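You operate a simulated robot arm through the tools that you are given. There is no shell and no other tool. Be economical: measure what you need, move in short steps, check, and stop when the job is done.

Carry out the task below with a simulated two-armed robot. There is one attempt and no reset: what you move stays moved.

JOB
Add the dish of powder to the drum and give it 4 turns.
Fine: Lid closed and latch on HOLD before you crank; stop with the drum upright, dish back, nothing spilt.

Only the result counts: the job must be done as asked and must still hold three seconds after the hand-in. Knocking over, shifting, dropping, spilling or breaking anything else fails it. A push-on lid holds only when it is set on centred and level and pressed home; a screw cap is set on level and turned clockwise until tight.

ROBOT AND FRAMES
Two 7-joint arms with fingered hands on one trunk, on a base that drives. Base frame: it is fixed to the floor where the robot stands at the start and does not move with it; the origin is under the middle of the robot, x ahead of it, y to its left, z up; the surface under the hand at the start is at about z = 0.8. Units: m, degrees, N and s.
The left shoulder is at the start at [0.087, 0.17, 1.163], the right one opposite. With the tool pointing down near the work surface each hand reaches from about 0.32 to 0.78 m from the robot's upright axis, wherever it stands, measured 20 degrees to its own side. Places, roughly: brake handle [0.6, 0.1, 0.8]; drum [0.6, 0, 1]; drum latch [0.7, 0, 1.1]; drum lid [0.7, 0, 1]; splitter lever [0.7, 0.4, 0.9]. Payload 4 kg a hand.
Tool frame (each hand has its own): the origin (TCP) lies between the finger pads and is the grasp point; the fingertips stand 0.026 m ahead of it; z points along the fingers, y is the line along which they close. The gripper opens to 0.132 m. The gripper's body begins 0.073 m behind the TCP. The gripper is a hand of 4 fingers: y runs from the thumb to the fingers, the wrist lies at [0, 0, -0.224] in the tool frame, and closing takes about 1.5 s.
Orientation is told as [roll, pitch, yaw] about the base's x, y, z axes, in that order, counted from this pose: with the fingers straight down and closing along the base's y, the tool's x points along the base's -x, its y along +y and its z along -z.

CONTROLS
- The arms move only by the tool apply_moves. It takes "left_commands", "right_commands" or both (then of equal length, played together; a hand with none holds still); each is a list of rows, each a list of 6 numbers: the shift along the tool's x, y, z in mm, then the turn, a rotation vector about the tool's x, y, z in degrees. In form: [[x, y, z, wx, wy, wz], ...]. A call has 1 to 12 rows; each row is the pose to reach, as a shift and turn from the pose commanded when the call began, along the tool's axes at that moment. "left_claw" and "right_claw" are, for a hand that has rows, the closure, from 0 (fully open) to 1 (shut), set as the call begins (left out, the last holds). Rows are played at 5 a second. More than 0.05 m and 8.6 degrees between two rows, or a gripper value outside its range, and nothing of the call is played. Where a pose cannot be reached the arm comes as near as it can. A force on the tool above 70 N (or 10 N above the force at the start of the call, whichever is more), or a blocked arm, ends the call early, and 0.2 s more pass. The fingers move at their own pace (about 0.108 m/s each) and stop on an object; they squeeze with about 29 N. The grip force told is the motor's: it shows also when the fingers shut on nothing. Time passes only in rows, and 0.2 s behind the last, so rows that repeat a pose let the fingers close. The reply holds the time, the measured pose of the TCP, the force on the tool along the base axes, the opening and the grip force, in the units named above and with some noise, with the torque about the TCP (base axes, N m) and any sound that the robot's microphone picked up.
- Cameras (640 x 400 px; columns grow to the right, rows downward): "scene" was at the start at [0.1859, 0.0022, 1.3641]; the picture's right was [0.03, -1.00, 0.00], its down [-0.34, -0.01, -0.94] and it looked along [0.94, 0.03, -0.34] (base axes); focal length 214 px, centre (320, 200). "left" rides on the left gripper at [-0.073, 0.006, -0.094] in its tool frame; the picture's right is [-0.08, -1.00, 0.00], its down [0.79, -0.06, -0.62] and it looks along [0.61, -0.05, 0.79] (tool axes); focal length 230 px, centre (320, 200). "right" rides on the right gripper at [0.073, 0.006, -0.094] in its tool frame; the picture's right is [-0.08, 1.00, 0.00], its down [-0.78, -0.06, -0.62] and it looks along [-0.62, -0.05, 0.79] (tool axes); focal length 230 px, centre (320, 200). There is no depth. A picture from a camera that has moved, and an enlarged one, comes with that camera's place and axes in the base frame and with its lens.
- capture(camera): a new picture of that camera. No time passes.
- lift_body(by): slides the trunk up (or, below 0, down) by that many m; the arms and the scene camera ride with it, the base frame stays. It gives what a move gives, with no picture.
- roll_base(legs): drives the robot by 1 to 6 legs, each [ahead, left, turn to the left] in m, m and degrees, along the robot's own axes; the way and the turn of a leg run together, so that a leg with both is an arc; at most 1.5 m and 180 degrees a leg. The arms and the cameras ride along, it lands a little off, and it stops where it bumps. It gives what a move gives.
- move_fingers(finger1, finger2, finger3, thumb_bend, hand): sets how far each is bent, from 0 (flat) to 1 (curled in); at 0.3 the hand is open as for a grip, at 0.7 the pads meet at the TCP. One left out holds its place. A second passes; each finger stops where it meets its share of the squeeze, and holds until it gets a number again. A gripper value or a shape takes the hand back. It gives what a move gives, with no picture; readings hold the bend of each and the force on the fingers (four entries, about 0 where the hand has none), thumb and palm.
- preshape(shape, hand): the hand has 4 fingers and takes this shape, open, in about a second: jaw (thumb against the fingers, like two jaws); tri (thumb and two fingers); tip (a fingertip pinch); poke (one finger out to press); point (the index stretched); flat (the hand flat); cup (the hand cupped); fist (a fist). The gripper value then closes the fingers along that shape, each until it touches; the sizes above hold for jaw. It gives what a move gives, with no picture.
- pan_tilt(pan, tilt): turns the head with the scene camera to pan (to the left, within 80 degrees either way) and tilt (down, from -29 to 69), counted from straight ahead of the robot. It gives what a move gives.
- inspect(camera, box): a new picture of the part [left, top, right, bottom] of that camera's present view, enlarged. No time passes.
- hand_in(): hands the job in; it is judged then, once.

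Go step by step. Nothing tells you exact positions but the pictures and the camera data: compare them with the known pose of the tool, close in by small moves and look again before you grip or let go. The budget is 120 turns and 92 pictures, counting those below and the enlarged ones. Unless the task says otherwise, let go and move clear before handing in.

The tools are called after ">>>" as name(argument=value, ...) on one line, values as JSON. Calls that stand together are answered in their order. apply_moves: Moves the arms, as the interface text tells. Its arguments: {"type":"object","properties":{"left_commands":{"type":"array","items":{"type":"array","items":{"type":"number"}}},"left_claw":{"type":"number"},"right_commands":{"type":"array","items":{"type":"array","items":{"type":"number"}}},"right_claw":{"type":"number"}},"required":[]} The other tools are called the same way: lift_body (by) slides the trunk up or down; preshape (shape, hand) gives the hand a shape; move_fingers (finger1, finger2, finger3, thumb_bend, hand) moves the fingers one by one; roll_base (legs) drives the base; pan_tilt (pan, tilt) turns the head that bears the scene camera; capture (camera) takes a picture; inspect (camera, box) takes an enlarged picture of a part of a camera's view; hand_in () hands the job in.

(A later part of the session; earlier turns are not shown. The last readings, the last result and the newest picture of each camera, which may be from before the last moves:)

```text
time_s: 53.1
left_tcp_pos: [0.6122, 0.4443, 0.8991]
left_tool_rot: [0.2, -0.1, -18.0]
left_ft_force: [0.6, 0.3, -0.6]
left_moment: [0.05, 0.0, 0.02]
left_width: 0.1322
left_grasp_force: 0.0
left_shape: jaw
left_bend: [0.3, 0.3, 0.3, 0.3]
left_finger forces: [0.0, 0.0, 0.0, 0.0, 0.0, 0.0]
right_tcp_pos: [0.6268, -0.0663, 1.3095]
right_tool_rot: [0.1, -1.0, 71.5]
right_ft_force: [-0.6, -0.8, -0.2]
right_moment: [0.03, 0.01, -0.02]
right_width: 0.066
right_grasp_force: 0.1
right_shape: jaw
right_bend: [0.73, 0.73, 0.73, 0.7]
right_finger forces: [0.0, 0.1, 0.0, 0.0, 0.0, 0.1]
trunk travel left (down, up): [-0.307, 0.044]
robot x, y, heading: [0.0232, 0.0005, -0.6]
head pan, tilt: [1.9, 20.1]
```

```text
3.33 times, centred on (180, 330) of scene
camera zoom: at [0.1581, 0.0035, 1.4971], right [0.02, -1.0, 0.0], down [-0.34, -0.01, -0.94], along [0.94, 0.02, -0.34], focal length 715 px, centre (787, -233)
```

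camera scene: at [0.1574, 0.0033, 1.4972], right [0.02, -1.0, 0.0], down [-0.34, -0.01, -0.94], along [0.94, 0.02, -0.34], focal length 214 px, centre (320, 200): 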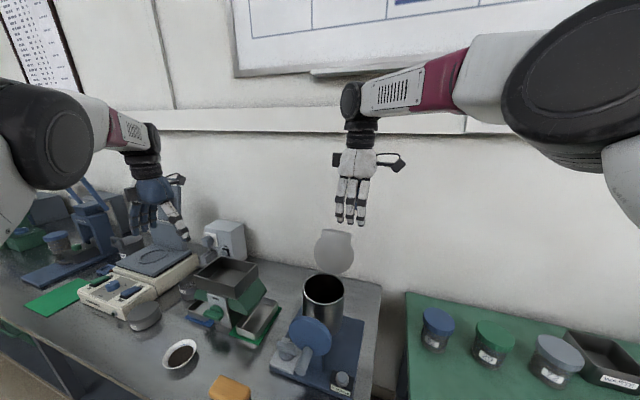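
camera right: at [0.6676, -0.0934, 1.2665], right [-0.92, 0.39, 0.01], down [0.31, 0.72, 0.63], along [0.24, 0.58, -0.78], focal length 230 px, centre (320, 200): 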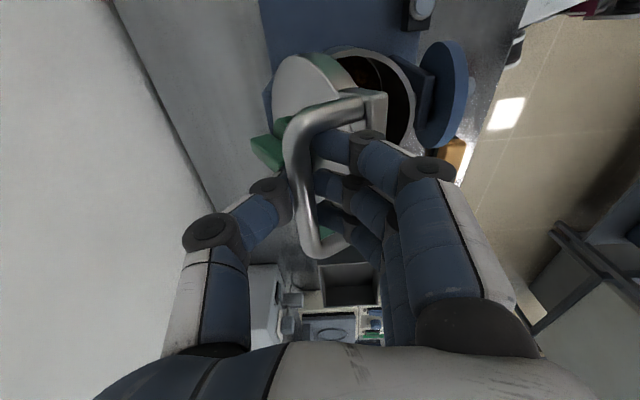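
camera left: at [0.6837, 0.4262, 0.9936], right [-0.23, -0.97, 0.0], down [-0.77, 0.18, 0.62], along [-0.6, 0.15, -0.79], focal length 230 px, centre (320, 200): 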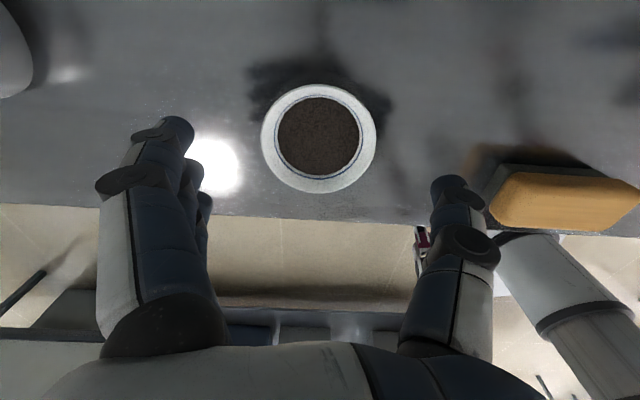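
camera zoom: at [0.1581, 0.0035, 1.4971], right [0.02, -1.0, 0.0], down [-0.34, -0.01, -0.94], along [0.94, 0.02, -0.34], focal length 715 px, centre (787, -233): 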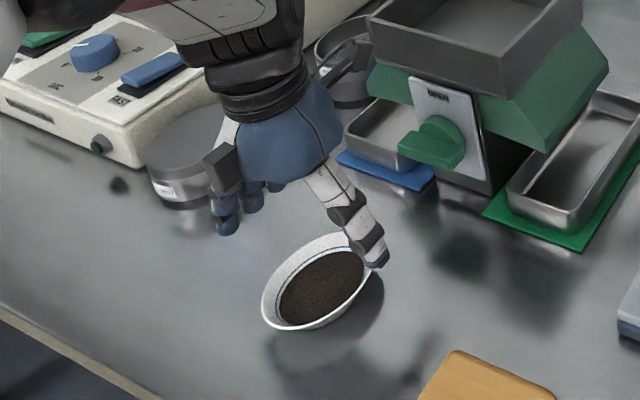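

The dish rim is at about z = 0.825, centred between the fingers. I'll descend to z = 0.836 and close on the rim.

>>> apply_moves(left_commands=[[-2, 2, 25, 0, 0, 0], [-2, 2, 45, 0, 0, 0], [-2, 2, 56, 0, 0, 0], [-2, 2, 63, 0, 0, 0], [-2, 2, 63, 0, 0, 0]])

>>> apply_moves(left_commands=[[0, 0, 0, 0, 0, 0], [0, 0, 0, 0, 0, 0], [0, 0, 0, 0, 0, 0], [0, 0, 0, 0, 0, 0], [0, 0, 0, 0, 0, 0]], left_claw=1)

>>> capture(camera="left")

```text
time_s: 54.3
left_tcp_pos: [0.6145, 0.4476, 0.8393]
left_tool_rot: [0.2, -0.1, -18.1]
left_ft_force: [0.2, -0.4, -0.1]
left_moment: [0.0, -0.02, 0.02]
left_width: 0.1319
left_grasp_force: 0.1
left_shape: jaw
left_bend: [0.3, 0.3, 0.3, 0.3]
left_finger forces: [0.1, 0.0, 0.1, 0.1, 0.0, 0.0]
right_tcp_pos: [0.6267, -0.0671, 1.3092]
right_tool_rot: [0.1, -1.1, 71.6]
right_ft_force: [1.5, -0.5, 0.5]
right_moment: [0.04, 0.01, -0.02]
right_width: 0.0658
right_grasp_force: 0.2
right_shape: jaw
right_bend: [0.73, 0.73, 0.73, 0.7]
right_finger forces: [0.1, 0.1, 0.1, 0.0, 0.0, 0.0]
trunk travel left (down, up): [-0.307, 0.044]
robot x, y, heading: [0.0241, -0.0002, -0.4]
head pan, tilt: [1.9, 20.1]
```

```text
time_s: 55.5
left_tcp_pos: [0.6137, 0.4468, 0.8375]
left_tool_rot: [0.2, -0.1, -18.1]
left_ft_force: [-0.1, -0.1, 1.5]
left_moment: [0.02, -0.02, -0.02]
left_width: 0.071
left_grasp_force: 29.4
left_shape: jaw
left_bend: [0.73, 0.71, 0.72, 0.71]
left_finger forces: [7.7, 8.3, 8.5, 0.1, 25.2, 0.0]
right_tcp_pos: [0.6279, -0.0664, 1.3091]
right_tool_rot: [0.1, -1.0, 71.6]
right_ft_force: [0.1, 0.1, -0.7]
right_moment: [-0.01, 0.01, 0.01]
right_width: 0.0658
right_grasp_force: 0.0
right_shape: jaw
right_bend: [0.73, 0.73, 0.73, 0.7]
right_finger forces: [0.0, 0.1, 0.0, 0.1, 0.0, 0.1]
trunk travel left (down, up): [-0.307, 0.044]
robot x, y, heading: [0.0222, 0.0077, -0.7]
head pan, tilt: [1.9, 20.1]
```

```text
34 pictures are left
camera left: at [0.6862, 0.4291, 0.9324], right [-0.23, -0.97, 0.0], down [-0.77, 0.18, 0.62], along [-0.6, 0.15, -0.79], focal length 230 px, centre (320, 200)
```

left: 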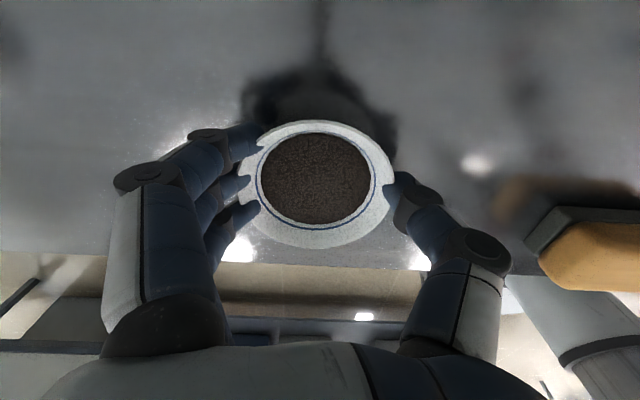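

The dish is gripped evenly at 71 mm on its wall. I'll lift it gently and check it stays level.

>>> apply_moves(left_commands=[[0, 0, -8, 0, 0, 0], [0, 0, -20, 0, 0, 0], [0, 0, -40, 0, 0, 0], [0, 0, -70, 0, 0, 0], [0, 0, -70, 0, 0, 0]])

>>> capture(camera="left")

```text
time_s: 56.7
left_tcp_pos: [0.6134, 0.4465, 0.9091]
left_tool_rot: [0.0, 0.0, -17.9]
left_ft_force: [-0.1, 0.8, -1.4]
left_moment: [0.0, 0.02, -0.02]
left_width: 0.0706
left_grasp_force: 29.4
left_shape: jaw
left_bend: [0.73, 0.71, 0.72, 0.71]
left_finger forces: [7.8, 8.3, 8.6, 0.0, 25.3, 0.0]
right_tcp_pos: [0.6271, -0.0666, 1.3087]
right_tool_rot: [0.1, -1.1, 71.6]
right_ft_force: [0.9, 0.0, -0.4]
right_moment: [-0.01, -0.02, 0.0]
right_width: 0.0658
right_grasp_force: 0.2
right_shape: jaw
right_bend: [0.73, 0.73, 0.73, 0.7]
right_finger forces: [0.1, 0.0, 0.1, 0.0, 0.0, 0.0]
trunk travel left (down, up): [-0.307, 0.044]
robot x, y, heading: [0.0242, 0.0034, -0.6]
head pan, tilt: [1.9, 20.1]
```

```text
33 pictures are left
camera left: at [0.6851, 0.429, 1.0022], right [-0.23, -0.97, 0.0], down [-0.77, 0.18, 0.62], along [-0.6, 0.15, -0.79], focal length 230 px, centre (320, 200)
```

left: 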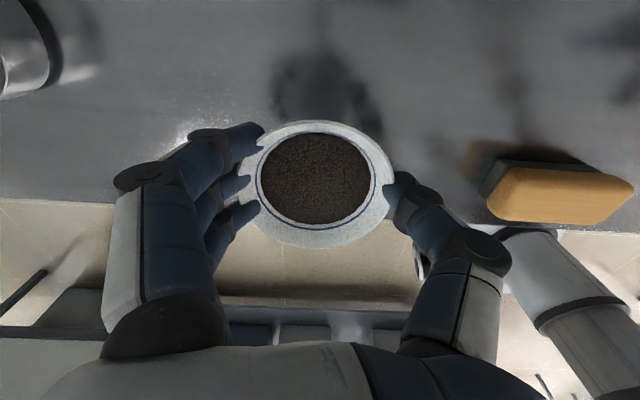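

The dish lifted level. I'll raise it to z about 1.21 while the right arm clears out to the right.

>>> apply_moves(left_commands=[[0, 0, -25, 0, 0, 0], [0, 0, -60, 0, 0, 0], [0, 0, -100, 0, 0, 0], [0, 0, -140, 0, 0, 0], [0, 0, -180, 0, 0, 0], [0, 0, -220, 0, 0, 0], [0, 0, -255, 0, 0, 0], [0, 0, -280, 0, 0, 0], [0, 0, -295, 0, 0, 0], [0, 0, -300, 0, 0, 0]], right_commands=[[20, 0, -20, 0, 0, 0], [50, 5, -40, 0, 0, 8], [80, 10, -40, 0, 0, 16], [110, 18, -40, 0, 0, 24], [140, 24, -40, 0, 0, 32], [170, 30, -40, 0, 0, 40], [200, 36, -40, 0, 0, 48], [230, 42, -40, 0, 0, 56], [260, 47, -40, 0, 0, 64], [269, 47, -40, 0, 0, 72]])

>>> apply_moves(left_commands=[[-10, -22, 0, 0, 0, 0], [-27, -59, 0, 0, 0, 0], [-45, -99, 0, 0, 0, 0], [-63, -140, 0, 0, 0, 0], [-82, -182, 0, 0, 0, 0], [-100, -222, 0, 0, 0, 0], [-119, -263, 0, 0, 0, 0], [-137, -304, 0, 0, 0, 0], [-156, -345, 0, 0, 0, 0], [-172, -381, 0, 0, 0, 0], [-181, -401, 0, 0, 0, 0], [-183, -405, 0, 0, 0, 0]])

>>> capture(camera="left")

>>> inspect(camera="scene", box=[230, 180, 430, 330])

```text
time_s: 58.9
left_tcp_pos: [0.6149, 0.4485, 1.2091]
left_tool_rot: [0.2, 0.1, -18.0]
left_ft_force: [0.7, 0.5, -1.3]
left_moment: [-0.03, 0.02, -0.02]
left_width: 0.0708
left_grasp_force: 29.2
left_shape: jaw
left_bend: [0.73, 0.72, 0.72, 0.71]
left_finger forces: [7.8, 8.2, 8.8, 0.1, 25.2, 0.0]
right_tcp_pos: [0.4971, -0.3069, 1.3421]
right_tool_rot: [1.2, -0.2, -0.6]
right_ft_force: [-0.5, 0.0, 0.2]
right_moment: [-0.02, 0.01, 0.05]
right_width: 0.0661
right_grasp_force: 0.0
right_shape: jaw
right_bend: [0.73, 0.73, 0.73, 0.7]
right_finger forces: [0.0, 0.1, 0.0, 0.1, 0.0, 0.0]
trunk travel left (down, up): [-0.307, 0.044]
robot x, y, heading: [0.0253, 0.0018, -0.4]
head pan, tilt: [1.9, 20.1]
```

```text
time_s: 61.7
left_tcp_pos: [0.6794, 0.0458, 1.2228]
left_tool_rot: [-2.5, -1.5, -13.6]
left_ft_force: [-0.7, -0.1, -0.5]
left_moment: [-0.01, 0.03, 0.02]
left_width: 0.0703
left_grasp_force: 28.9
left_shape: jaw
left_bend: [0.73, 0.72, 0.72, 0.72]
left_finger forces: [8.0, 8.4, 9.1, 0.1, 25.2, 0.1]
right_tcp_pos: [0.4975, -0.3069, 1.3419]
right_tool_rot: [1.0, -0.1, -0.4]
right_ft_force: [-0.6, 0.0, -0.4]
right_moment: [-0.01, 0.02, -0.01]
right_width: 0.0659
right_grasp_force: 0.2
right_shape: jaw
right_bend: [0.73, 0.73, 0.73, 0.7]
right_finger forces: [0.0, 0.0, 0.0, 0.0, 0.1, 0.1]
trunk travel left (down, up): [-0.307, 0.044]
robot x, y, heading: [0.0259, 0.0001, -0.6]
head pan, tilt: [1.9, 20.1]
stopped in row 12 (left hand): the arm was blocked; the commanded pose is now the measured one
```

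```text
32 pictures are left
camera left: at [0.751, 0.0381, 1.3187], right [-0.16, -0.99, 0.05], down [-0.79, 0.16, 0.6], along [-0.6, 0.06, -0.8], focal length 230 px, centre (320, 200)
```

left: 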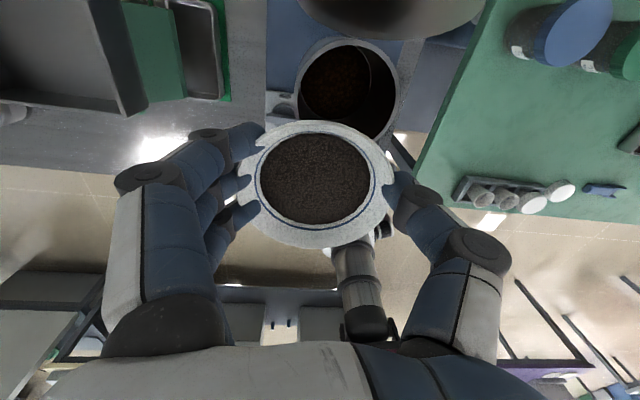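

```text
2.67 times, centred on (330, 255) of scene
camera zoom: at [0.1588, 0.0043, 1.497], right [0.02, -1.0, 0.0], down [-0.34, -0.01, -0.94], along [0.94, 0.02, -0.34], focal length 572 px, centre (293, 53)
```

zoom: 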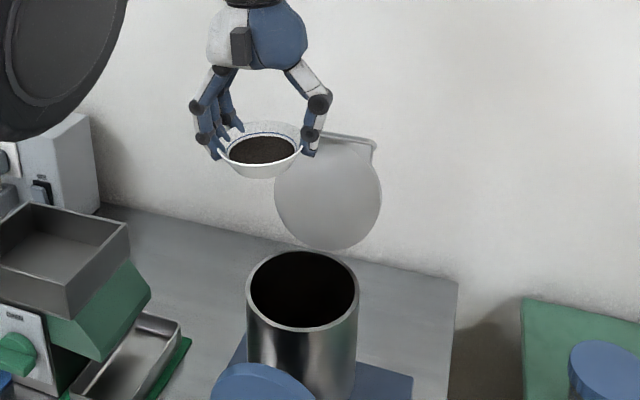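

The arm hit a joint limit just short of the drum, and the dish is still level. Lowering and tilting slightly while moving in should free it.

>>> apply_moves(left_commands=[[2, -10, 15, 0, -5, 0], [3, -22, 32, 0, -10, 0], [5, -34, 50, 0, -14, 0], [6, -46, 68, 0, -18, 0], [6, -46, 85, 0, -20, 0], [6, -46, 85, 0, -20, 0]])

>>> inspect(camera="scene", box=[230, 180, 430, 330])

```text
time_s: 63.3
left_tcp_pos: [0.679, 0.0245, 1.1532]
left_tool_rot: [-6.5, -21.9, -7.9]
left_ft_force: [1.2, 0.2, -0.3]
left_moment: [-0.03, 0.01, 0.02]
left_width: 0.0695
left_grasp_force: 28.6
left_shape: jaw
left_bend: [0.73, 0.72, 0.72, 0.72]
left_finger forces: [8.0, 8.2, 9.4, 0.0, 24.9, 0.0]
right_tcp_pos: [0.4978, -0.3067, 1.342]
right_tool_rot: [1.2, -0.3, -0.4]
right_ft_force: [0.3, 0.0, -0.6]
right_moment: [-0.01, -0.04, 0.0]
right_width: 0.0657
right_grasp_force: 0.1
right_shape: jaw
right_bend: [0.73, 0.73, 0.73, 0.7]
right_finger forces: [0.0, 0.0, 0.0, 0.0, 0.0, 0.0]
trunk travel left (down, up): [-0.307, 0.044]
robot x, y, heading: [0.0227, 0.0039, -0.5]
head pan, tilt: [1.9, 20.1]
stopped in row 6 (left hand): the arm was blocked; the commanded pose is now the measured one
```

```text
2.67 times, centred on (330, 255) of scene
camera zoom: at [0.1587, 0.0041, 1.497], right [0.02, -1.0, 0.0], down [-0.34, -0.01, -0.94], along [0.94, 0.02, -0.34], focal length 572 px, centre (293, 53)
```

zoom: 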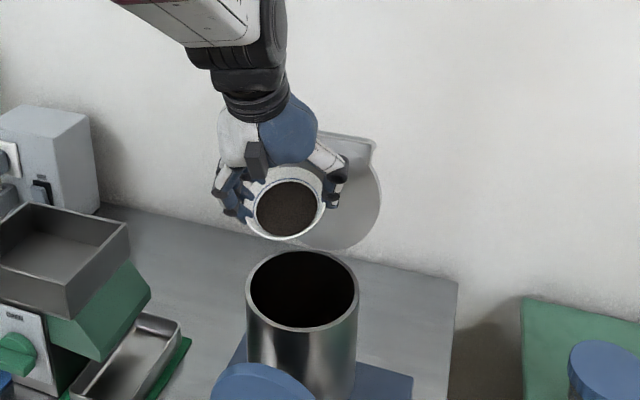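

The wrist is at a limit because of the yaw, but the dish is held and over the drum, tilted 22° with nothing lost. I'll tilt further at this yaw in a short step while nudging it to the centre.

>>> apply_moves(left_commands=[[6, -6, 5, 0, -4, 0], [12, -12, 10, 0, -8, 0], [18, -18, 14, 0, -12, 0], [22, -22, 18, 0, -16, 0], [22, -22, 18, 0, -16, 0]])

>>> inspect(camera="scene", box=[230, 180, 430, 330])

```text
time_s: 64.5
left_tcp_pos: [0.6647, 0.0129, 1.1313]
left_tool_rot: [-9.3, -37.5, -3.4]
left_ft_force: [0.4, -0.5, -1.8]
left_moment: [0.02, -0.02, -0.01]
left_width: 0.0689
left_grasp_force: 28.9
left_shape: jaw
left_bend: [0.73, 0.72, 0.72, 0.72]
left_finger forces: [7.9, 8.1, 9.3, 0.1, 24.7, 0.0]
right_tcp_pos: [0.4962, -0.3076, 1.3417]
right_tool_rot: [1.2, -0.2, -0.4]
right_ft_force: [0.1, 0.2, -0.2]
right_moment: [0.0, -0.01, -0.02]
right_width: 0.0659
right_grasp_force: 0.0
right_shape: jaw
right_bend: [0.73, 0.73, 0.73, 0.7]
right_finger forces: [0.0, 0.1, 0.1, 0.0, 0.0, 0.0]
trunk travel left (down, up): [-0.307, 0.044]
robot x, y, heading: [0.0254, 0.0061, -0.8]
head pan, tilt: [1.9, 20.1]
```

```text
2.67 times, centred on (330, 255) of scene
camera zoom: at [0.1586, 0.0038, 1.497], right [0.02, -1.0, 0.0], down [-0.34, -0.01, -0.94], along [0.94, 0.02, -0.34], focal length 572 px, centre (293, 53)
```

zoom: 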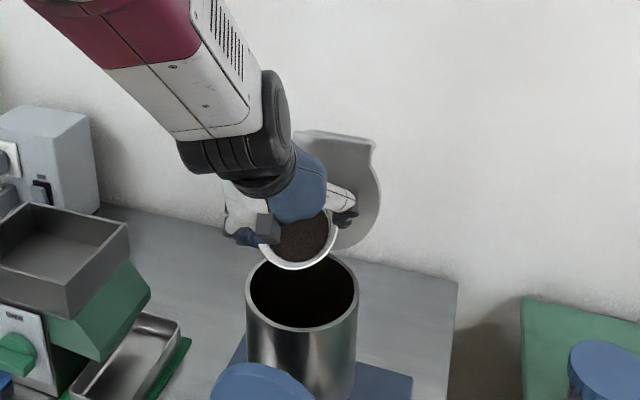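

The lip now sits inside the opening and nothing is blocked. I'll tilt on slowly to pour.

>>> apply_moves(left_commands=[[1, -1, -1, 0, -6, 0], [2, -2, -2, 0, -12, 0], [3, -3, -2, 0, -18, 0], [4, -4, -3, 0, -24, 0], [5, -5, -4, 0, -30, 0], [6, -6, -5, 0, -36, 0], [8, -7, -6, 0, -43, 0], [9, -8, -7, 0, -50, 0], [9, -8, -7, 0, -50, 0]])

>>> inspect(camera="scene", box=[230, 180, 430, 330])

```text
time_s: 66.5
left_tcp_pos: [0.645, -0.007, 1.1308]
left_tool_rot: [-71.6, -84.0, 60.8]
left_ft_force: [0.0, -0.3, -0.8]
left_moment: [0.0, 0.03, 0.04]
left_width: 0.0681
left_grasp_force: 28.5
left_shape: jaw
left_bend: [0.73, 0.72, 0.72, 0.72]
left_finger forces: [7.7, 7.9, 9.3, 0.0, 24.2, 0.1]
right_tcp_pos: [0.4968, -0.308, 1.3425]
right_tool_rot: [1.1, -0.3, -0.4]
right_ft_force: [0.5, -0.1, 0.1]
right_moment: [-0.02, 0.01, -0.01]
right_width: 0.0657
right_grasp_force: 0.1
right_shape: jaw
right_bend: [0.73, 0.73, 0.73, 0.7]
right_finger forces: [0.1, 0.0, 0.0, 0.1, 0.0, 0.0]
trunk travel left (down, up): [-0.307, 0.044]
robot x, y, heading: [0.023, 0.0017, -0.5]
head pan, tilt: [1.9, 20.1]
```

```text
2.67 times, centred on (330, 255) of scene
camera zoom: at [0.1581, 0.0038, 1.4971], right [0.02, -1.0, 0.0], down [-0.34, -0.01, -0.94], along [0.94, 0.02, -0.34], focal length 572 px, centre (293, 53)
```

zoom: 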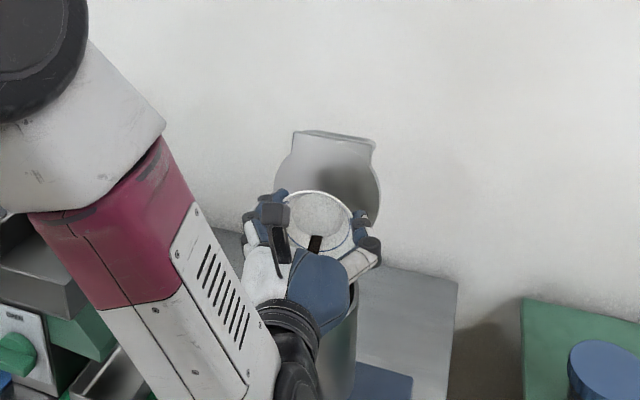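

The powder is pouring out. I'll tilt another 22° and hold it there to empty the dish.

>>> apply_moves(left_commands=[[0, 2, 4, 0, -7, 0], [0, 4, 6, 0, -14, 0], [0, 4, 8, 0, -21, 0], [0, 4, 8, 0, -24, 0], [0, 4, 8, 0, -24, 0], [0, 4, 8, 0, -24, 0], [0, 4, 8, 0, -24, 0]])

>>> inspect(camera="scene", box=[270, 200, 370, 290])

```text
time_s: 68.1
left_tcp_pos: [0.6543, -0.0028, 1.1289]
left_tool_rot: [-165.1, -67.3, 155.5]
left_ft_force: [0.4, -0.7, -1.4]
left_moment: [-0.04, -0.01, -0.02]
left_width: 0.0675
left_grasp_force: 29.2
left_shape: jaw
left_bend: [0.73, 0.72, 0.72, 0.73]
left_finger forces: [7.7, 7.8, 9.3, 0.1, 24.1, 0.0]
right_tcp_pos: [0.4972, -0.3074, 1.3421]
right_tool_rot: [1.1, -0.3, -0.4]
right_ft_force: [-0.7, -0.4, 0.9]
right_moment: [0.03, 0.01, 0.01]
right_width: 0.0659
right_grasp_force: 0.0
right_shape: jaw
right_bend: [0.73, 0.73, 0.73, 0.7]
right_finger forces: [0.1, 0.0, 0.1, 0.0, 0.1, 0.1]
trunk travel left (down, up): [-0.307, 0.044]
robot x, y, heading: [0.0277, 0.0035, -0.5]
head pan, tilt: [1.9, 20.1]
```

```text
4.44 times, centred on (320, 245) of scene
camera zoom: at [0.1584, 0.0038, 1.497], right [0.02, -1.0, 0.0], down [-0.34, -0.01, -0.94], along [0.94, 0.02, -0.34], focal length 953 px, centre (320, 0)
```

zoom: 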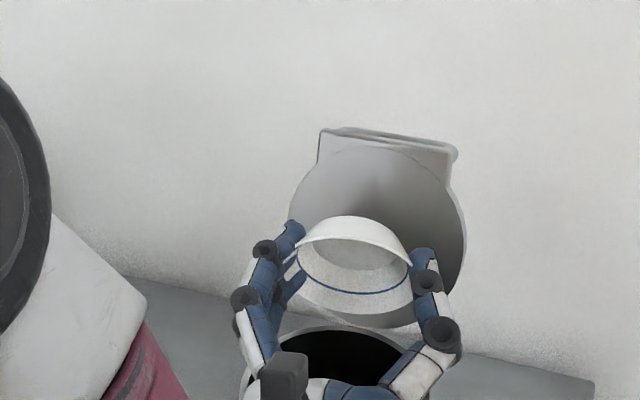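

The dish is empty. I'll back it away from the lid, raise it and begin to level it.

>>> apply_moves(left_commands=[[-20, 5, -10, 0, 8, 0], [-42, 15, -20, 0, 16, 0], [-63, 30, -28, 0, 24, 0], [-85, 45, -36, 0, 32, 0], [-105, 60, -42, 0, 40, 0]])

>>> inspect(camera="scene", box=[200, 180, 440, 360])

```text
time_s: 69.3
left_tcp_pos: [0.5893, 0.0771, 1.2049]
left_tool_rot: [-18.1, -71.0, 6.3]
left_ft_force: [-0.6, -0.3, -0.9]
left_moment: [0.0, 0.04, 0.01]
left_width: 0.0673
left_grasp_force: 29.0
left_shape: jaw
left_bend: [0.73, 0.72, 0.72, 0.73]
left_finger forces: [7.6, 7.8, 9.5, 0.0, 23.8, 0.0]
right_tcp_pos: [0.4965, -0.3067, 1.3414]
right_tool_rot: [1.0, -0.2, -0.5]
right_ft_force: [-0.3, 0.7, -0.1]
right_moment: [-0.05, -0.04, -0.03]
right_width: 0.0658
right_grasp_force: 0.0
right_shape: jaw
right_bend: [0.73, 0.73, 0.73, 0.7]
right_finger forces: [0.0, 0.0, 0.0, 0.0, 0.0, 0.1]
trunk travel left (down, up): [-0.307, 0.044]
robot x, y, heading: [0.0245, 0.0046, -0.6]
head pan, tilt: [1.9, 20.1]
```

```text
2.22 times, centred on (320, 270) of scene
camera zoom: at [0.1572, 0.0047, 1.4971], right [0.02, -1.0, 0.0], down [-0.34, -0.01, -0.94], along [0.94, 0.02, -0.34], focal length 477 px, centre (320, 44)
```

zoom: 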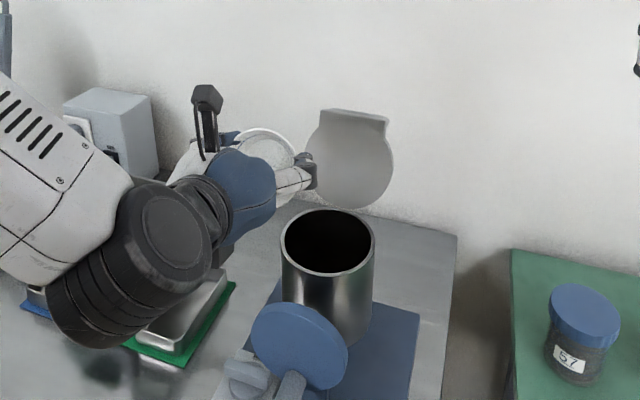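

No spill is visible. I'll carry the dish back towards its place while levelling it.

>>> apply_moves(left_commands=[[-2, 30, -5, 0, 6, 0], [-4, 62, -10, 0, 12, 0], [-6, 96, -15, 0, 18, 0], [-7, 130, -20, 0, 24, 0], [-9, 165, -25, 0, 31, 0], [-11, 200, -31, 0, 38, 0], [-13, 235, -37, 0, 45, 0], [-15, 270, -43, 0, 52, 0], [-16, 300, -48, 0, 58, 0], [-18, 330, -52, 0, 64, 0], [-20, 355, -56, 0, 69, 0], [-20, 366, -57, 0, 71, 0]])

```text
time_s: 71.9
left_tcp_pos: [0.6121, 0.4481, 1.2051]
left_tool_rot: [-5.6, -1.0, -10.5]
left_ft_force: [0.4, -0.5, -0.5]
left_moment: [-0.02, 0.02, 0.01]
left_width: 0.0658
left_grasp_force: 29.4
left_shape: jaw
left_bend: [0.74, 0.72, 0.72, 0.73]
left_finger forces: [8.0, 7.5, 10.6, 0.0, 23.1, 0.0]
right_tcp_pos: [0.4973, -0.3065, 1.3419]
right_tool_rot: [1.1, -0.2, -0.5]
right_ft_force: [-0.7, 0.2, -0.1]
right_moment: [-0.02, 0.01, 0.01]
right_width: 0.0657
right_grasp_force: 0.1
right_shape: jaw
right_bend: [0.73, 0.73, 0.73, 0.7]
right_finger forces: [0.1, 0.0, 0.0, 0.0, 0.1, 0.0]
trunk travel left (down, up): [-0.307, 0.044]
robot x, y, heading: [0.0235, 0.0041, -0.5]
head pan, tilt: [1.9, 20.1]
```

>>> apply_moves(left_commands=[[0, 0, 0, -2.8, 0.5, 3.7], [0, 0, 0, -5.6, 1, 7.5], [0, 0, 0, -5.6, 1, 7.5]])

>>> capture(camera="left")

>>> inspect(camera="scene", box=[80, 170, 240, 290])

```text
time_s: 72.7
left_tcp_pos: [0.6113, 0.4476, 1.2045]
left_tool_rot: [0.1, -0.3, -18.1]
left_ft_force: [0.2, -0.4, -0.2]
left_moment: [-0.02, 0.03, -0.01]
left_width: 0.0656
left_grasp_force: 28.7
left_shape: jaw
left_bend: [0.74, 0.72, 0.72, 0.73]
left_finger forces: [7.9, 7.4, 10.4, 0.0, 23.1, 0.0]
right_tcp_pos: [0.4988, -0.3081, 1.3405]
right_tool_rot: [1.0, -0.3, -0.5]
right_ft_force: [-0.3, -0.7, -0.5]
right_moment: [0.0, -0.03, -0.01]
right_width: 0.0657
right_grasp_force: 0.1
right_shape: jaw
right_bend: [0.73, 0.73, 0.73, 0.7]
right_finger forces: [0.0, 0.1, 0.0, 0.1, 0.1, 0.0]
trunk travel left (down, up): [-0.307, 0.044]
robot x, y, heading: [0.0229, -0.0012, -0.3]
head pan, tilt: [1.9, 20.1]
```

```text
25 pictures are left
camera left: at [0.6824, 0.43, 1.2984], right [-0.24, -0.97, 0.0], down [-0.77, 0.19, 0.61], along [-0.59, 0.14, -0.79], focal length 230 px, centre (320, 200)
```

left: 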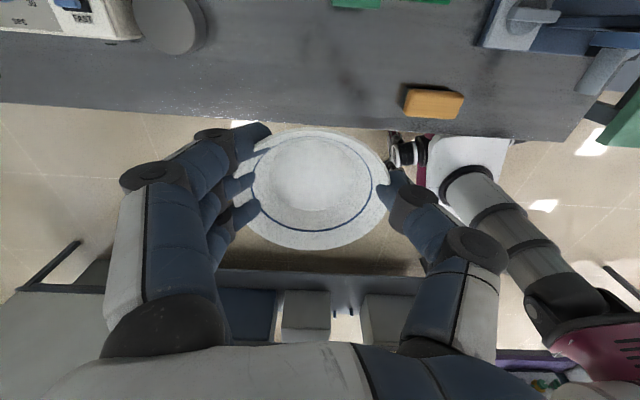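

```text
3.33 times, centred on (160, 230) of scene
camera zoom: at [0.1585, 0.0041, 1.497], right [0.02, -1.0, 0.0], down [-0.34, -0.01, -0.94], along [0.94, 0.02, -0.34], focal length 715 px, centre (853, 100)
```

zoom: 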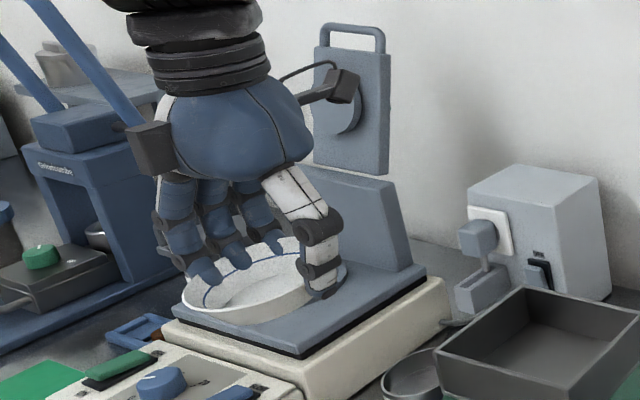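

The dish is empty and nearly level. I'll lower it back over its original spot.

>>> apply_moves(left_commands=[[-3, 0, 30, 0, 0, 0], [-3, 0, 70, 0, 0, 0], [-3, 0, 115, 0, 0, 0], [-3, 0, 160, 0, 0, 0], [-3, 0, 205, 0, 0, 0], [-3, 0, 250, 0, 0, 0], [-3, 0, 290, 0, 0, 0], [-3, 0, 325, 0, 0, 0], [-3, 0, 345, 0, 0, 0], [-3, 0, 358, 0, 0, 0], [-3, 0, 364, 0, 0, 0], [-3, 0, 364, 0, 0, 0]])

>>> apply_moves(left_commands=[[0, 0, 2, 0, 0, 0], [0, 0, 4, 0, 0, 0], [0, 0, 4, 0, 0, 0]])

>>> inspect(camera="scene", box=[110, 270, 250, 390])

```text
time_s: 75.3
left_tcp_pos: [0.6157, 0.4453, 0.8416]
left_tool_rot: [0.1, -0.4, -18.1]
left_ft_force: [0.3, 0.6, -0.5]
left_moment: [-0.01, 0.0, -0.02]
left_width: 0.0653
left_grasp_force: 29.3
left_shape: jaw
left_bend: [0.74, 0.72, 0.72, 0.73]
left_finger forces: [8.0, 7.4, 10.6, 0.0, 23.0, 0.0]
right_tcp_pos: [0.4984, -0.3073, 1.3414]
right_tool_rot: [1.0, -0.3, -0.3]
right_ft_force: [0.1, 0.4, 0.2]
right_moment: [-0.01, -0.01, 0.01]
right_width: 0.0657
right_grasp_force: 0.1
right_shape: jaw
right_bend: [0.73, 0.73, 0.73, 0.7]
right_finger forces: [0.1, 0.0, 0.0, 0.0, 0.1, 0.1]
trunk travel left (down, up): [-0.307, 0.044]
robot x, y, heading: [0.0233, 0.0023, -0.7]
head pan, tilt: [1.9, 20.1]
```

```text
time_s: 76.1
left_tcp_pos: [0.6145, 0.4469, 0.8381]
left_tool_rot: [0.0, -0.3, -18.1]
left_ft_force: [-1.3, -0.1, -0.7]
left_moment: [0.0, 0.01, 0.01]
left_width: 0.0652
left_grasp_force: 28.6
left_shape: jaw
left_bend: [0.74, 0.72, 0.72, 0.73]
left_finger forces: [7.8, 7.3, 10.6, 0.0, 22.9, 0.0]
right_tcp_pos: [0.4963, -0.3071, 1.3423]
right_tool_rot: [1.1, -0.2, -0.4]
right_ft_force: [-0.5, -0.3, -0.1]
right_moment: [-0.01, -0.01, 0.01]
right_width: 0.0659
right_grasp_force: 0.1
right_shape: jaw
right_bend: [0.73, 0.73, 0.73, 0.7]
right_finger forces: [0.0, 0.1, 0.0, 0.1, 0.0, 0.0]
trunk travel left (down, up): [-0.307, 0.044]
robot x, y, heading: [0.0249, 0.0019, -0.5]
head pan, tilt: [1.9, 20.1]
```

```text
3.33 times, centred on (180, 330) of scene
camera zoom: at [0.1584, 0.0038, 1.497], right [0.02, -1.0, 0.0], down [-0.34, -0.01, -0.94], along [0.94, 0.02, -0.34], focal length 715 px, centre (787, -233)
```

zoom: 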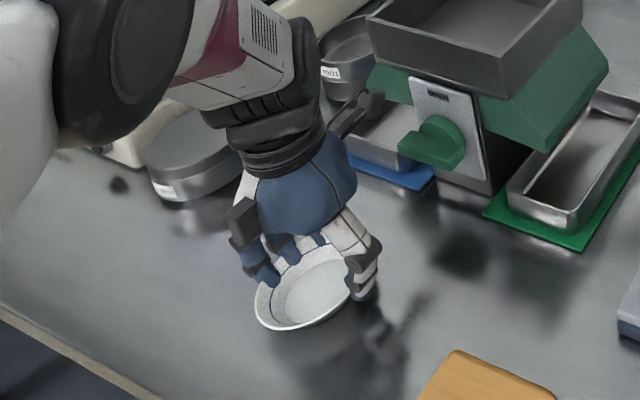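

No contact yet, so I'll go down in small steps until the dish touches.

>>> apply_moves(left_commands=[[0, 0, 2, 0, 0, 0], [0, 0, 4, 0, 0, 0], [0, 0, 6, 0, 0, 0], [0, 0, 6, 0, 0, 0]])

```text
time_s: 77.1
left_tcp_pos: [0.6172, 0.4448, 0.833]
left_tool_rot: [0.1, -0.5, -18.1]
left_ft_force: [3.6, -1.3, 12.9]
left_moment: [-0.07, 0.11, 0.06]
left_width: 0.0635
left_grasp_force: 28.5
left_shape: jaw
left_bend: [0.74, 0.72, 0.73, 0.75]
left_finger forces: [7.2, 7.3, 8.4, 0.0, 22.4, 0.1]
right_tcp_pos: [0.4957, -0.3087, 1.3414]
right_tool_rot: [1.2, -0.3, -0.4]
right_ft_force: [-0.3, -0.2, 0.2]
right_moment: [0.03, 0.03, 0.02]
right_width: 0.0657
right_grasp_force: 0.0
right_shape: jaw
right_bend: [0.73, 0.73, 0.73, 0.7]
right_finger forces: [0.0, 0.0, 0.1, 0.1, 0.0, 0.0]
trunk travel left (down, up): [-0.307, 0.044]
robot x, y, heading: [0.0235, 0.0027, -0.7]
head pan, tilt: [1.9, 20.1]
```

Contact at about 13 N means the dish is on the bench. I'll open the fingers, wait, rise and check.

>>> apply_moves(left_commands=[[0, 0, 0, 0, 0, 0], [0, 0, 0, 0, 0, 0], [0, 0, 0, 0, 0, 0], [0, 0, 0, 0, 0, 0], [0, 0, -20, 0, 0, 0], [0, 0, -55, 0, 0, 0], [0, 0, -100, 0, 0, 0], [0, 0, -145, 0, 0, 0], [0, 0, -190, 0, 0, 0], [0, 0, -230, 0, 0, 0]], left_claw=0)

>>> capture(camera="left")

```text
time_s: 79.3
left_tcp_pos: [0.6142, 0.447, 1.0586]
left_tool_rot: [0.0, -0.4, -18.1]
left_ft_force: [-0.3, 0.0, 0.0]
left_moment: [-0.03, 0.0, 0.0]
left_width: 0.1319
left_grasp_force: 0.0
left_shape: jaw
left_bend: [0.3, 0.3, 0.3, 0.3]
left_finger forces: [0.0, 0.0, 0.1, 0.0, 0.0, 0.1]
right_tcp_pos: [0.497, -0.307, 1.3417]
right_tool_rot: [1.1, -0.4, -0.4]
right_ft_force: [-0.1, -0.3, 0.1]
right_moment: [0.01, -0.03, 0.02]
right_width: 0.0659
right_grasp_force: 0.0
right_shape: jaw
right_bend: [0.73, 0.73, 0.73, 0.7]
right_finger forces: [0.0, 0.0, 0.0, 0.0, 0.0, 0.0]
trunk travel left (down, up): [-0.307, 0.044]
robot x, y, heading: [0.0274, -0.0006, -0.8]
head pan, tilt: [1.9, 20.1]
```

```text
22 pictures are left
camera left: at [0.685, 0.4285, 1.1527], right [-0.24, -0.97, 0.0], down [-0.77, 0.19, 0.61], along [-0.59, 0.14, -0.79], focal length 230 px, centre (320, 200)
```

left: 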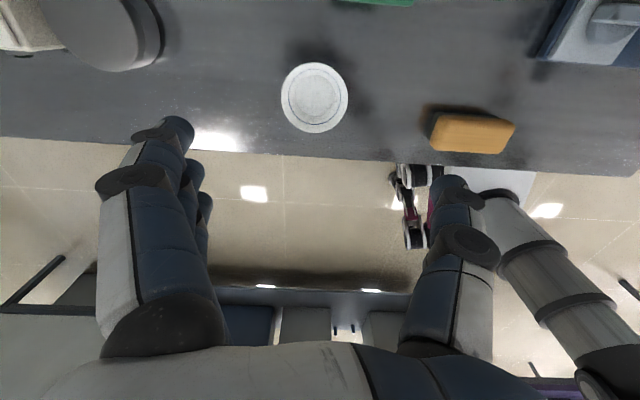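

The dish is back in place. Now the lid: I'll bring the right hand, closed, above the lid's top edge so I can hook behind it and swing it shut.

>>> apply_moves(right_commands=[[-16, 23, -2, 0, 0, -7.2], [-32, 47, -4, 0, 0, -14.4], [-48, 71, -6, 0, 0, -21.6], [-64, 95, -8, 0, 0, -28.8], [-80, 118, -10, 0, 0, -36], [-96, 142, -12, 0, 0, -43.2], [-112, 166, -14, 0, 0, -50.4], [-128, 190, -16, 0, 0, -57.6], [-144, 213, -18, 0, 0, -64.8], [-160, 237, -20, 0, 0, -72], [-160, 237, -20, 0, 0, -72]], right_claw=1)

>>> apply_moves(right_commands=[[0, -8, 5, 6, 0, 0], [0, -18, 10, 12, 0, 0], [0, -30, 15, 18, 0, 0], [0, -42, 20, 24, 0, 0], [0, -54, 25, 30, 0, 0], [0, -64, 30, 30, 0, 0], [0, -64, 30, 30, 0, 0]])

>>> inspect(camera="scene", box=[240, 140, 420, 280])

```text
time_s: 81.7
left_tcp_pos: [0.615, 0.4463, 1.0581]
left_tool_rot: [0.0, -0.5, -18.2]
left_ft_force: [0.7, 0.4, -0.1]
left_moment: [0.02, -0.01, 0.04]
left_width: 0.1317
left_grasp_force: 0.2
left_shape: jaw
left_bend: [0.3, 0.3, 0.3, 0.3]
left_finger forces: [0.0, 0.0, 0.0, 0.0, 0.1, 0.0]
right_tcp_pos: [0.6453, -0.0742, 1.3615]
right_tool_rot: [0.1, -1.1, 71.6]
right_ft_force: [-0.2, -0.4, -0.3]
right_moment: [0.0, 0.03, 0.0]
right_width: 0.0001
right_grasp_force: 29.0
right_shape: jaw
right_bend: [0.68, 0.57, 0.68, 0.67]
right_finger forces: [0.0, 0.1, 0.1, 0.1, 0.0, 0.1]
right hand out of reach, approached as far as the arm can: row 10, 11
trunk travel left (down, up): [-0.307, 0.044]
robot x, y, heading: [0.0232, 0.0045, -0.6]
head pan, tilt: [1.9, 20.1]
```

```text
time_s: 83.3
left_tcp_pos: [0.6141, 0.4475, 1.0581]
left_tool_rot: [0.1, -0.3, -18.1]
left_ft_force: [-0.2, 0.4, 0.2]
left_moment: [0.05, 0.02, -0.01]
left_width: 0.1318
left_grasp_force: 0.1
left_shape: jaw
left_bend: [0.3, 0.3, 0.3, 0.3]
left_finger forces: [0.0, 0.0, 0.0, 0.1, 0.0, 0.0]
right_tcp_pos: [0.7071, -0.0968, 1.3346]
right_tool_rot: [-30.1, -1.2, 71.6]
right_ft_force: [0.1, -0.3, -0.2]
right_moment: [0.0, -0.03, 0.0]
right_width: 0.0
right_grasp_force: 28.7
right_shape: jaw
right_bend: [0.68, 0.57, 0.68, 0.67]
right_finger forces: [0.1, 0.0, 0.0, 0.0, 0.0, 0.1]
trunk travel left (down, up): [-0.307, 0.044]
robot x, y, heading: [0.0259, 0.0064, -0.6]
head pan, tilt: [1.9, 20.1]
```

```text
2.86 times, centred on (330, 210) of scene
camera zoom: at [0.1577, 0.004, 1.4971], right [0.02, -1.0, 0.0], down [-0.34, -0.01, -0.94], along [0.94, 0.02, -0.34], focal length 613 px, centre (291, 171)
```

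zoom: 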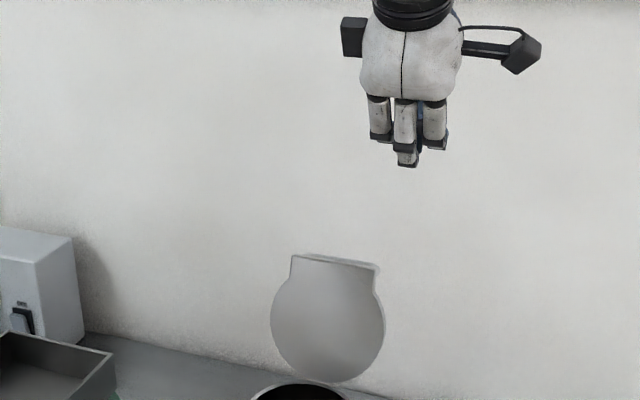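

>>> apply_moves(right_commands=[[-20, 0, 0, 0, 0, 0], [-40, 0, 5, 0, 0, 0], [-60, 5, 20, 0, 0, 0], [-80, 8, 40, 0, 0, 0], [-80, 12, 68, 0, 0, 0], [-80, 12, 68, 0, 0, 0]])

>>> inspect(camera="scene", box=[260, 160, 400, 280])

>>> capture(camera="right")

```text
time_s: 84.7
left_tcp_pos: [0.6148, 0.4469, 1.0584]
left_tool_rot: [-0.1, -0.4, -18.2]
left_ft_force: [0.4, 0.0, -0.8]
left_moment: [-0.01, 0.01, -0.01]
left_width: 0.1319
left_grasp_force: 0.1
left_shape: jaw
left_bend: [0.3, 0.3, 0.3, 0.3]
left_finger forces: [0.1, 0.0, 0.0, 0.0, 0.0, 0.0]
right_tcp_pos: [0.7554, -0.0273, 1.2709]
right_tool_rot: [-30.0, -1.2, 71.5]
right_ft_force: [0.2, 0.6, -0.1]
right_moment: [0.01, -0.02, 0.01]
right_width: 0.0
right_grasp_force: 28.6
right_shape: jaw
right_bend: [0.68, 0.57, 0.68, 0.67]
right_finger forces: [0.0, 0.0, 0.0, 0.1, 0.1, 0.0]
trunk travel left (down, up): [-0.307, 0.044]
robot x, y, heading: [0.0225, 0.0014, -0.7]
head pan, tilt: [1.9, 20.1]
```

```text
3.33 times, centred on (330, 220) of scene
camera zoom: at [0.158, 0.0043, 1.4971], right [0.02, -1.0, 0.0], down [-0.34, -0.01, -0.94], along [0.94, 0.02, -0.34], focal length 715 px, centre (287, 133)
```

zoom: 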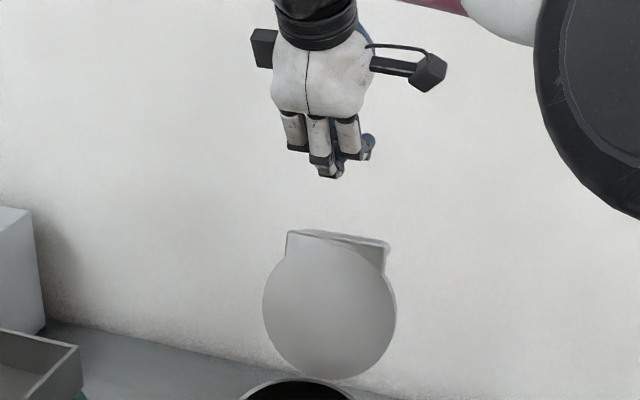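

```text
19 pictures are left
camera right: at [0.6828, -0.0824, 1.3469], right [-0.79, 0.36, -0.5], down [0.0, 0.81, 0.58], along [0.61, 0.46, -0.65], focal length 230 px, centre (320, 200)
```

right: 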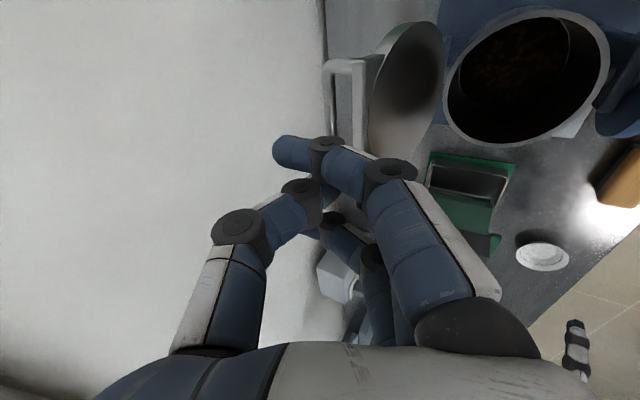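

From the right camera the lid leans back a bit further than I assumed, so I'll shift 12 mm back. Then I'll lower the fingertips into the gap between the lid edge and the bail.

>>> apply_moves(right_commands=[[0, -5, 10, 0, 0, 0], [0, 5, 28, 0, 0, 0], [0, 15, 45, 0, 0, 0], [0, 22, 60, 0, 0, 0], [0, 27, 70, 0, 0, 0], [0, 27, 70, 0, 0, 0]])

>>> inspect(camera="scene", box=[280, 180, 380, 270])

>>> inspect(camera="right", box=[260, 20, 480, 200])

```text
time_s: 86.1
left_tcp_pos: [0.6146, 0.4461, 1.0583]
left_tool_rot: [-0.1, -0.5, -18.1]
left_ft_force: [0.7, 0.2, 0.3]
left_moment: [0.02, 0.0, -0.01]
left_width: 0.1319
left_grasp_force: 0.0
left_shape: jaw
left_bend: [0.3, 0.3, 0.3, 0.3]
left_finger forces: [0.1, 0.0, 0.0, 0.1, 0.0, 0.1]
right_tcp_pos: [0.7687, -0.0352, 1.2002]
right_tool_rot: [-29.9, -1.5, 70.9]
right_ft_force: [-0.4, 0.0, -1.3]
right_moment: [-0.01, -0.01, -0.01]
right_width: 0.0
right_grasp_force: 29.0
right_shape: jaw
right_bend: [0.68, 0.57, 0.68, 0.67]
right_finger forces: [0.0, 0.0, 0.0, 0.0, 0.1, 0.0]
trunk travel left (down, up): [-0.307, 0.044]
robot x, y, heading: [0.0244, 0.0017, -0.9]
head pan, tilt: [1.9, 20.1]
```

```text
4.44 times, centred on (330, 225) of scene
camera zoom: at [0.1583, 0.0038, 1.497], right [0.02, -1.0, 0.0], down [-0.34, -0.01, -0.94], along [0.94, 0.02, -0.34], focal length 953 px, centre (276, 89)
```

zoom: 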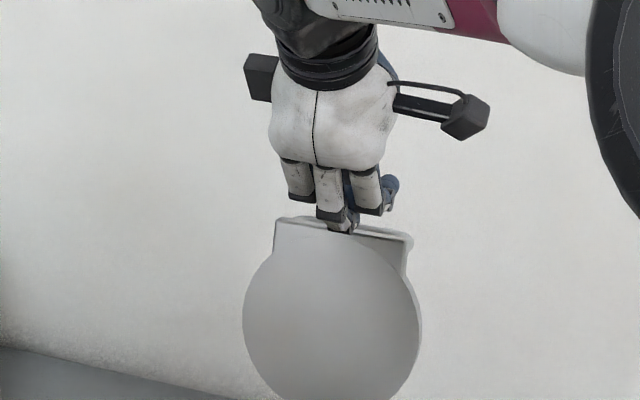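

```text
2.22 times, centred on (370, 110) of right
camera zoom: at [0.6954, -0.0908, 1.2764], right [-0.79, 0.37, -0.5], down [0.01, 0.81, 0.59], along [0.62, 0.45, -0.64], focal length 511 px, centre (209, 400)
```

zoom: 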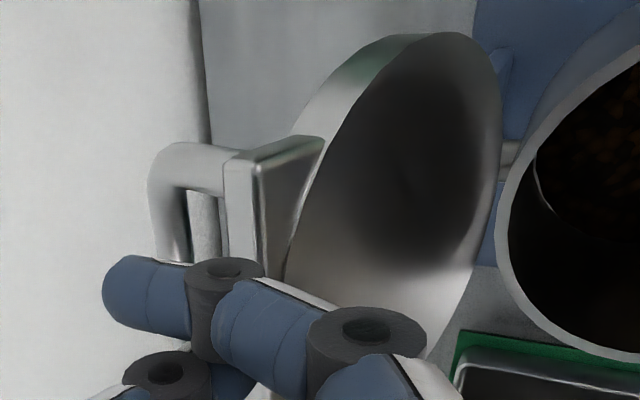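

The fingertips look to be behind the lid edge. I'll dip a few millimetres more, pull forward gently and watch.

>>> apply_moves(right_commands=[[0, 3, 6, 0, 0, 0], [0, 14, 0, 0, 0, 0], [0, 25, -6, 0, 0, 0], [0, 36, -12, 0, 0, 0], [0, 47, -18, 0, 0, 0], [0, 58, -25, 0, 0, 0], [0, 69, -31, 0, 0, 0]])

>>> inspect(camera="scene", box=[270, 180, 390, 290])

```text
time_s: 87.7
left_tcp_pos: [0.614, 0.4464, 1.0576]
left_tool_rot: [0.1, -0.5, -18.1]
left_ft_force: [0.3, -0.2, 0.7]
left_moment: [0.0, 0.01, -0.04]
left_width: 0.1319
left_grasp_force: 0.1
left_shape: jaw
left_bend: [0.3, 0.3, 0.3, 0.3]
left_finger forces: [0.1, 0.0, 0.1, 0.1, 0.1, 0.0]
right_tcp_pos: [0.7002, -0.0243, 1.1883]
right_tool_rot: [-28.9, -2.2, 69.4]
right_ft_force: [-0.2, -0.2, -0.4]
right_moment: [-0.01, 0.02, 0.02]
right_width: 0.0001
right_grasp_force: 29.3
right_shape: jaw
right_bend: [0.68, 0.57, 0.68, 0.68]
right_finger forces: [0.0, 0.1, 0.0, 0.0, 0.0, 0.0]
trunk travel left (down, up): [-0.307, 0.044]
robot x, y, heading: [0.024, -0.0006, -0.6]
head pan, tilt: [1.9, 20.1]
```

```text
3.64 times, centred on (330, 235) of scene
camera zoom: at [0.1582, 0.0038, 1.497], right [0.02, -1.0, 0.0], down [-0.34, -0.01, -0.94], along [0.94, 0.02, -0.34], focal length 780 px, centre (284, 73)
```

zoom: 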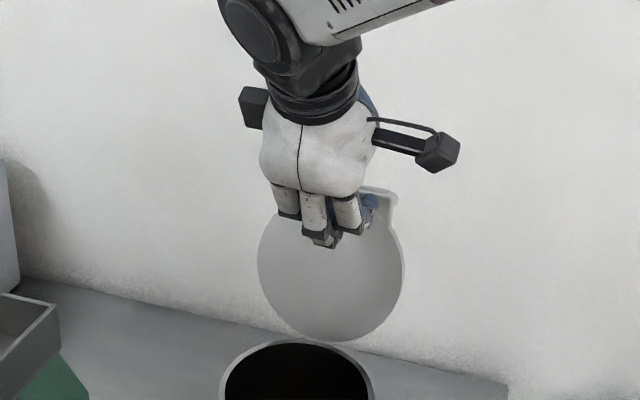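

The tips slid over the top edge without catching. I'll go further back, behind the bail bar, and deeper before pulling.

>>> apply_moves(right_commands=[[0, -18, -30, 0, 0, 0], [-3, -35, -61, 0, 0, 0], [-8, -65, -43, 0, 0, 0], [-8, -100, -23, 0, 0, 0], [-8, -141, 0, 0, 0, 0], [-8, -141, 0, 0, 0, 0]])

>>> inspect(camera="right", box=[220, 0, 480, 200])

```text
time_s: 89.1
left_tcp_pos: [0.6144, 0.4472, 1.0587]
left_tool_rot: [-0.1, -0.3, -18.1]
left_ft_force: [-0.6, 0.3, 0.6]
left_moment: [0.0, -0.03, -0.01]
left_width: 0.1316
left_grasp_force: 0.0
left_shape: jaw
left_bend: [0.3, 0.3, 0.3, 0.3]
left_finger forces: [0.0, 0.1, 0.0, 0.0, 0.0, 0.1]
right_tcp_pos: [0.7854, -0.0529, 1.2601]
right_tool_rot: [-30.1, -1.5, 70.6]
right_ft_force: [0.0, -0.3, -0.1]
right_moment: [0.01, 0.02, 0.0]
right_width: 0.0
right_grasp_force: 29.1
right_shape: jaw
right_bend: [0.68, 0.57, 0.68, 0.68]
right_finger forces: [0.0, 0.0, 0.0, 0.0, 0.0, 0.1]
right hand out of reach, approached as far as the arm can: row 5, 6
trunk travel left (down, up): [-0.307, 0.044]
robot x, y, heading: [0.024, 0.0055, -0.6]
head pan, tilt: [1.9, 20.1]
```

```text
2.00 times, centred on (350, 100) of right
camera zoom: at [0.7109, -0.1079, 1.3368], right [-0.78, 0.37, -0.5], down [0.01, 0.81, 0.58], along [0.62, 0.45, -0.64], focal length 460 px, centre (260, 400)
```

zoom: 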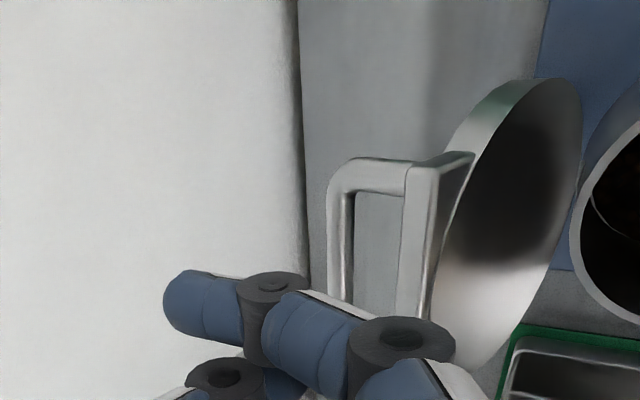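

The bail bar is further back than I had assumed. I'll tilt the hand to 45° to reach past it, then lower behind it.

>>> apply_moves(right_commands=[[0, 0, 0, 7, 0, 0], [0, 0, 0, 15, 0, 0], [0, -10, 24, 15, 0, 0], [0, -20, 48, 15, 0, 0], [0, -20, 48, 15, 0, 0]])

>>> inspect(camera="right", box=[220, 0, 480, 200])

```text
time_s: 90.3
left_tcp_pos: [0.6139, 0.4467, 1.0583]
left_tool_rot: [0.0, -0.4, -18.1]
left_ft_force: [-0.3, -0.2, 0.8]
left_moment: [0.02, -0.04, 0.0]
left_width: 0.1319
left_grasp_force: 0.1
left_shape: jaw
left_bend: [0.3, 0.3, 0.3, 0.3]
left_finger forces: [0.1, 0.0, 0.0, 0.0, 0.0, 0.0]
right_tcp_pos: [0.8247, -0.0709, 1.2328]
right_tool_rot: [-45.2, -2.2, 70.1]
right_ft_force: [-0.6, -0.6, 0.3]
right_moment: [0.01, -0.03, -0.03]
right_width: 0.0
right_grasp_force: 28.9
right_shape: jaw
right_bend: [0.68, 0.57, 0.68, 0.68]
right_finger forces: [0.0, 0.0, 0.0, 0.0, 0.1, 0.0]
trunk travel left (down, up): [-0.307, 0.044]
robot x, y, heading: [0.0283, -0.0023, -0.6]
head pan, tilt: [1.9, 20.1]
```

```text
2.00 times, centred on (350, 100) of right
camera zoom: at [0.7322, -0.1193, 1.2922], right [-0.63, 0.34, -0.7], down [-0.11, 0.86, 0.51], along [0.77, 0.39, -0.5], focal length 460 px, centre (260, 400)
```

zoom: 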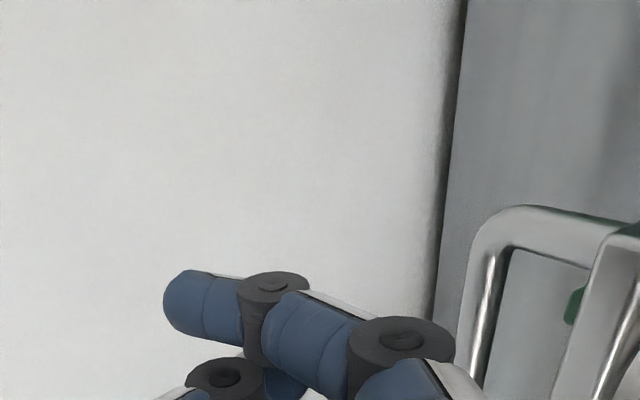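

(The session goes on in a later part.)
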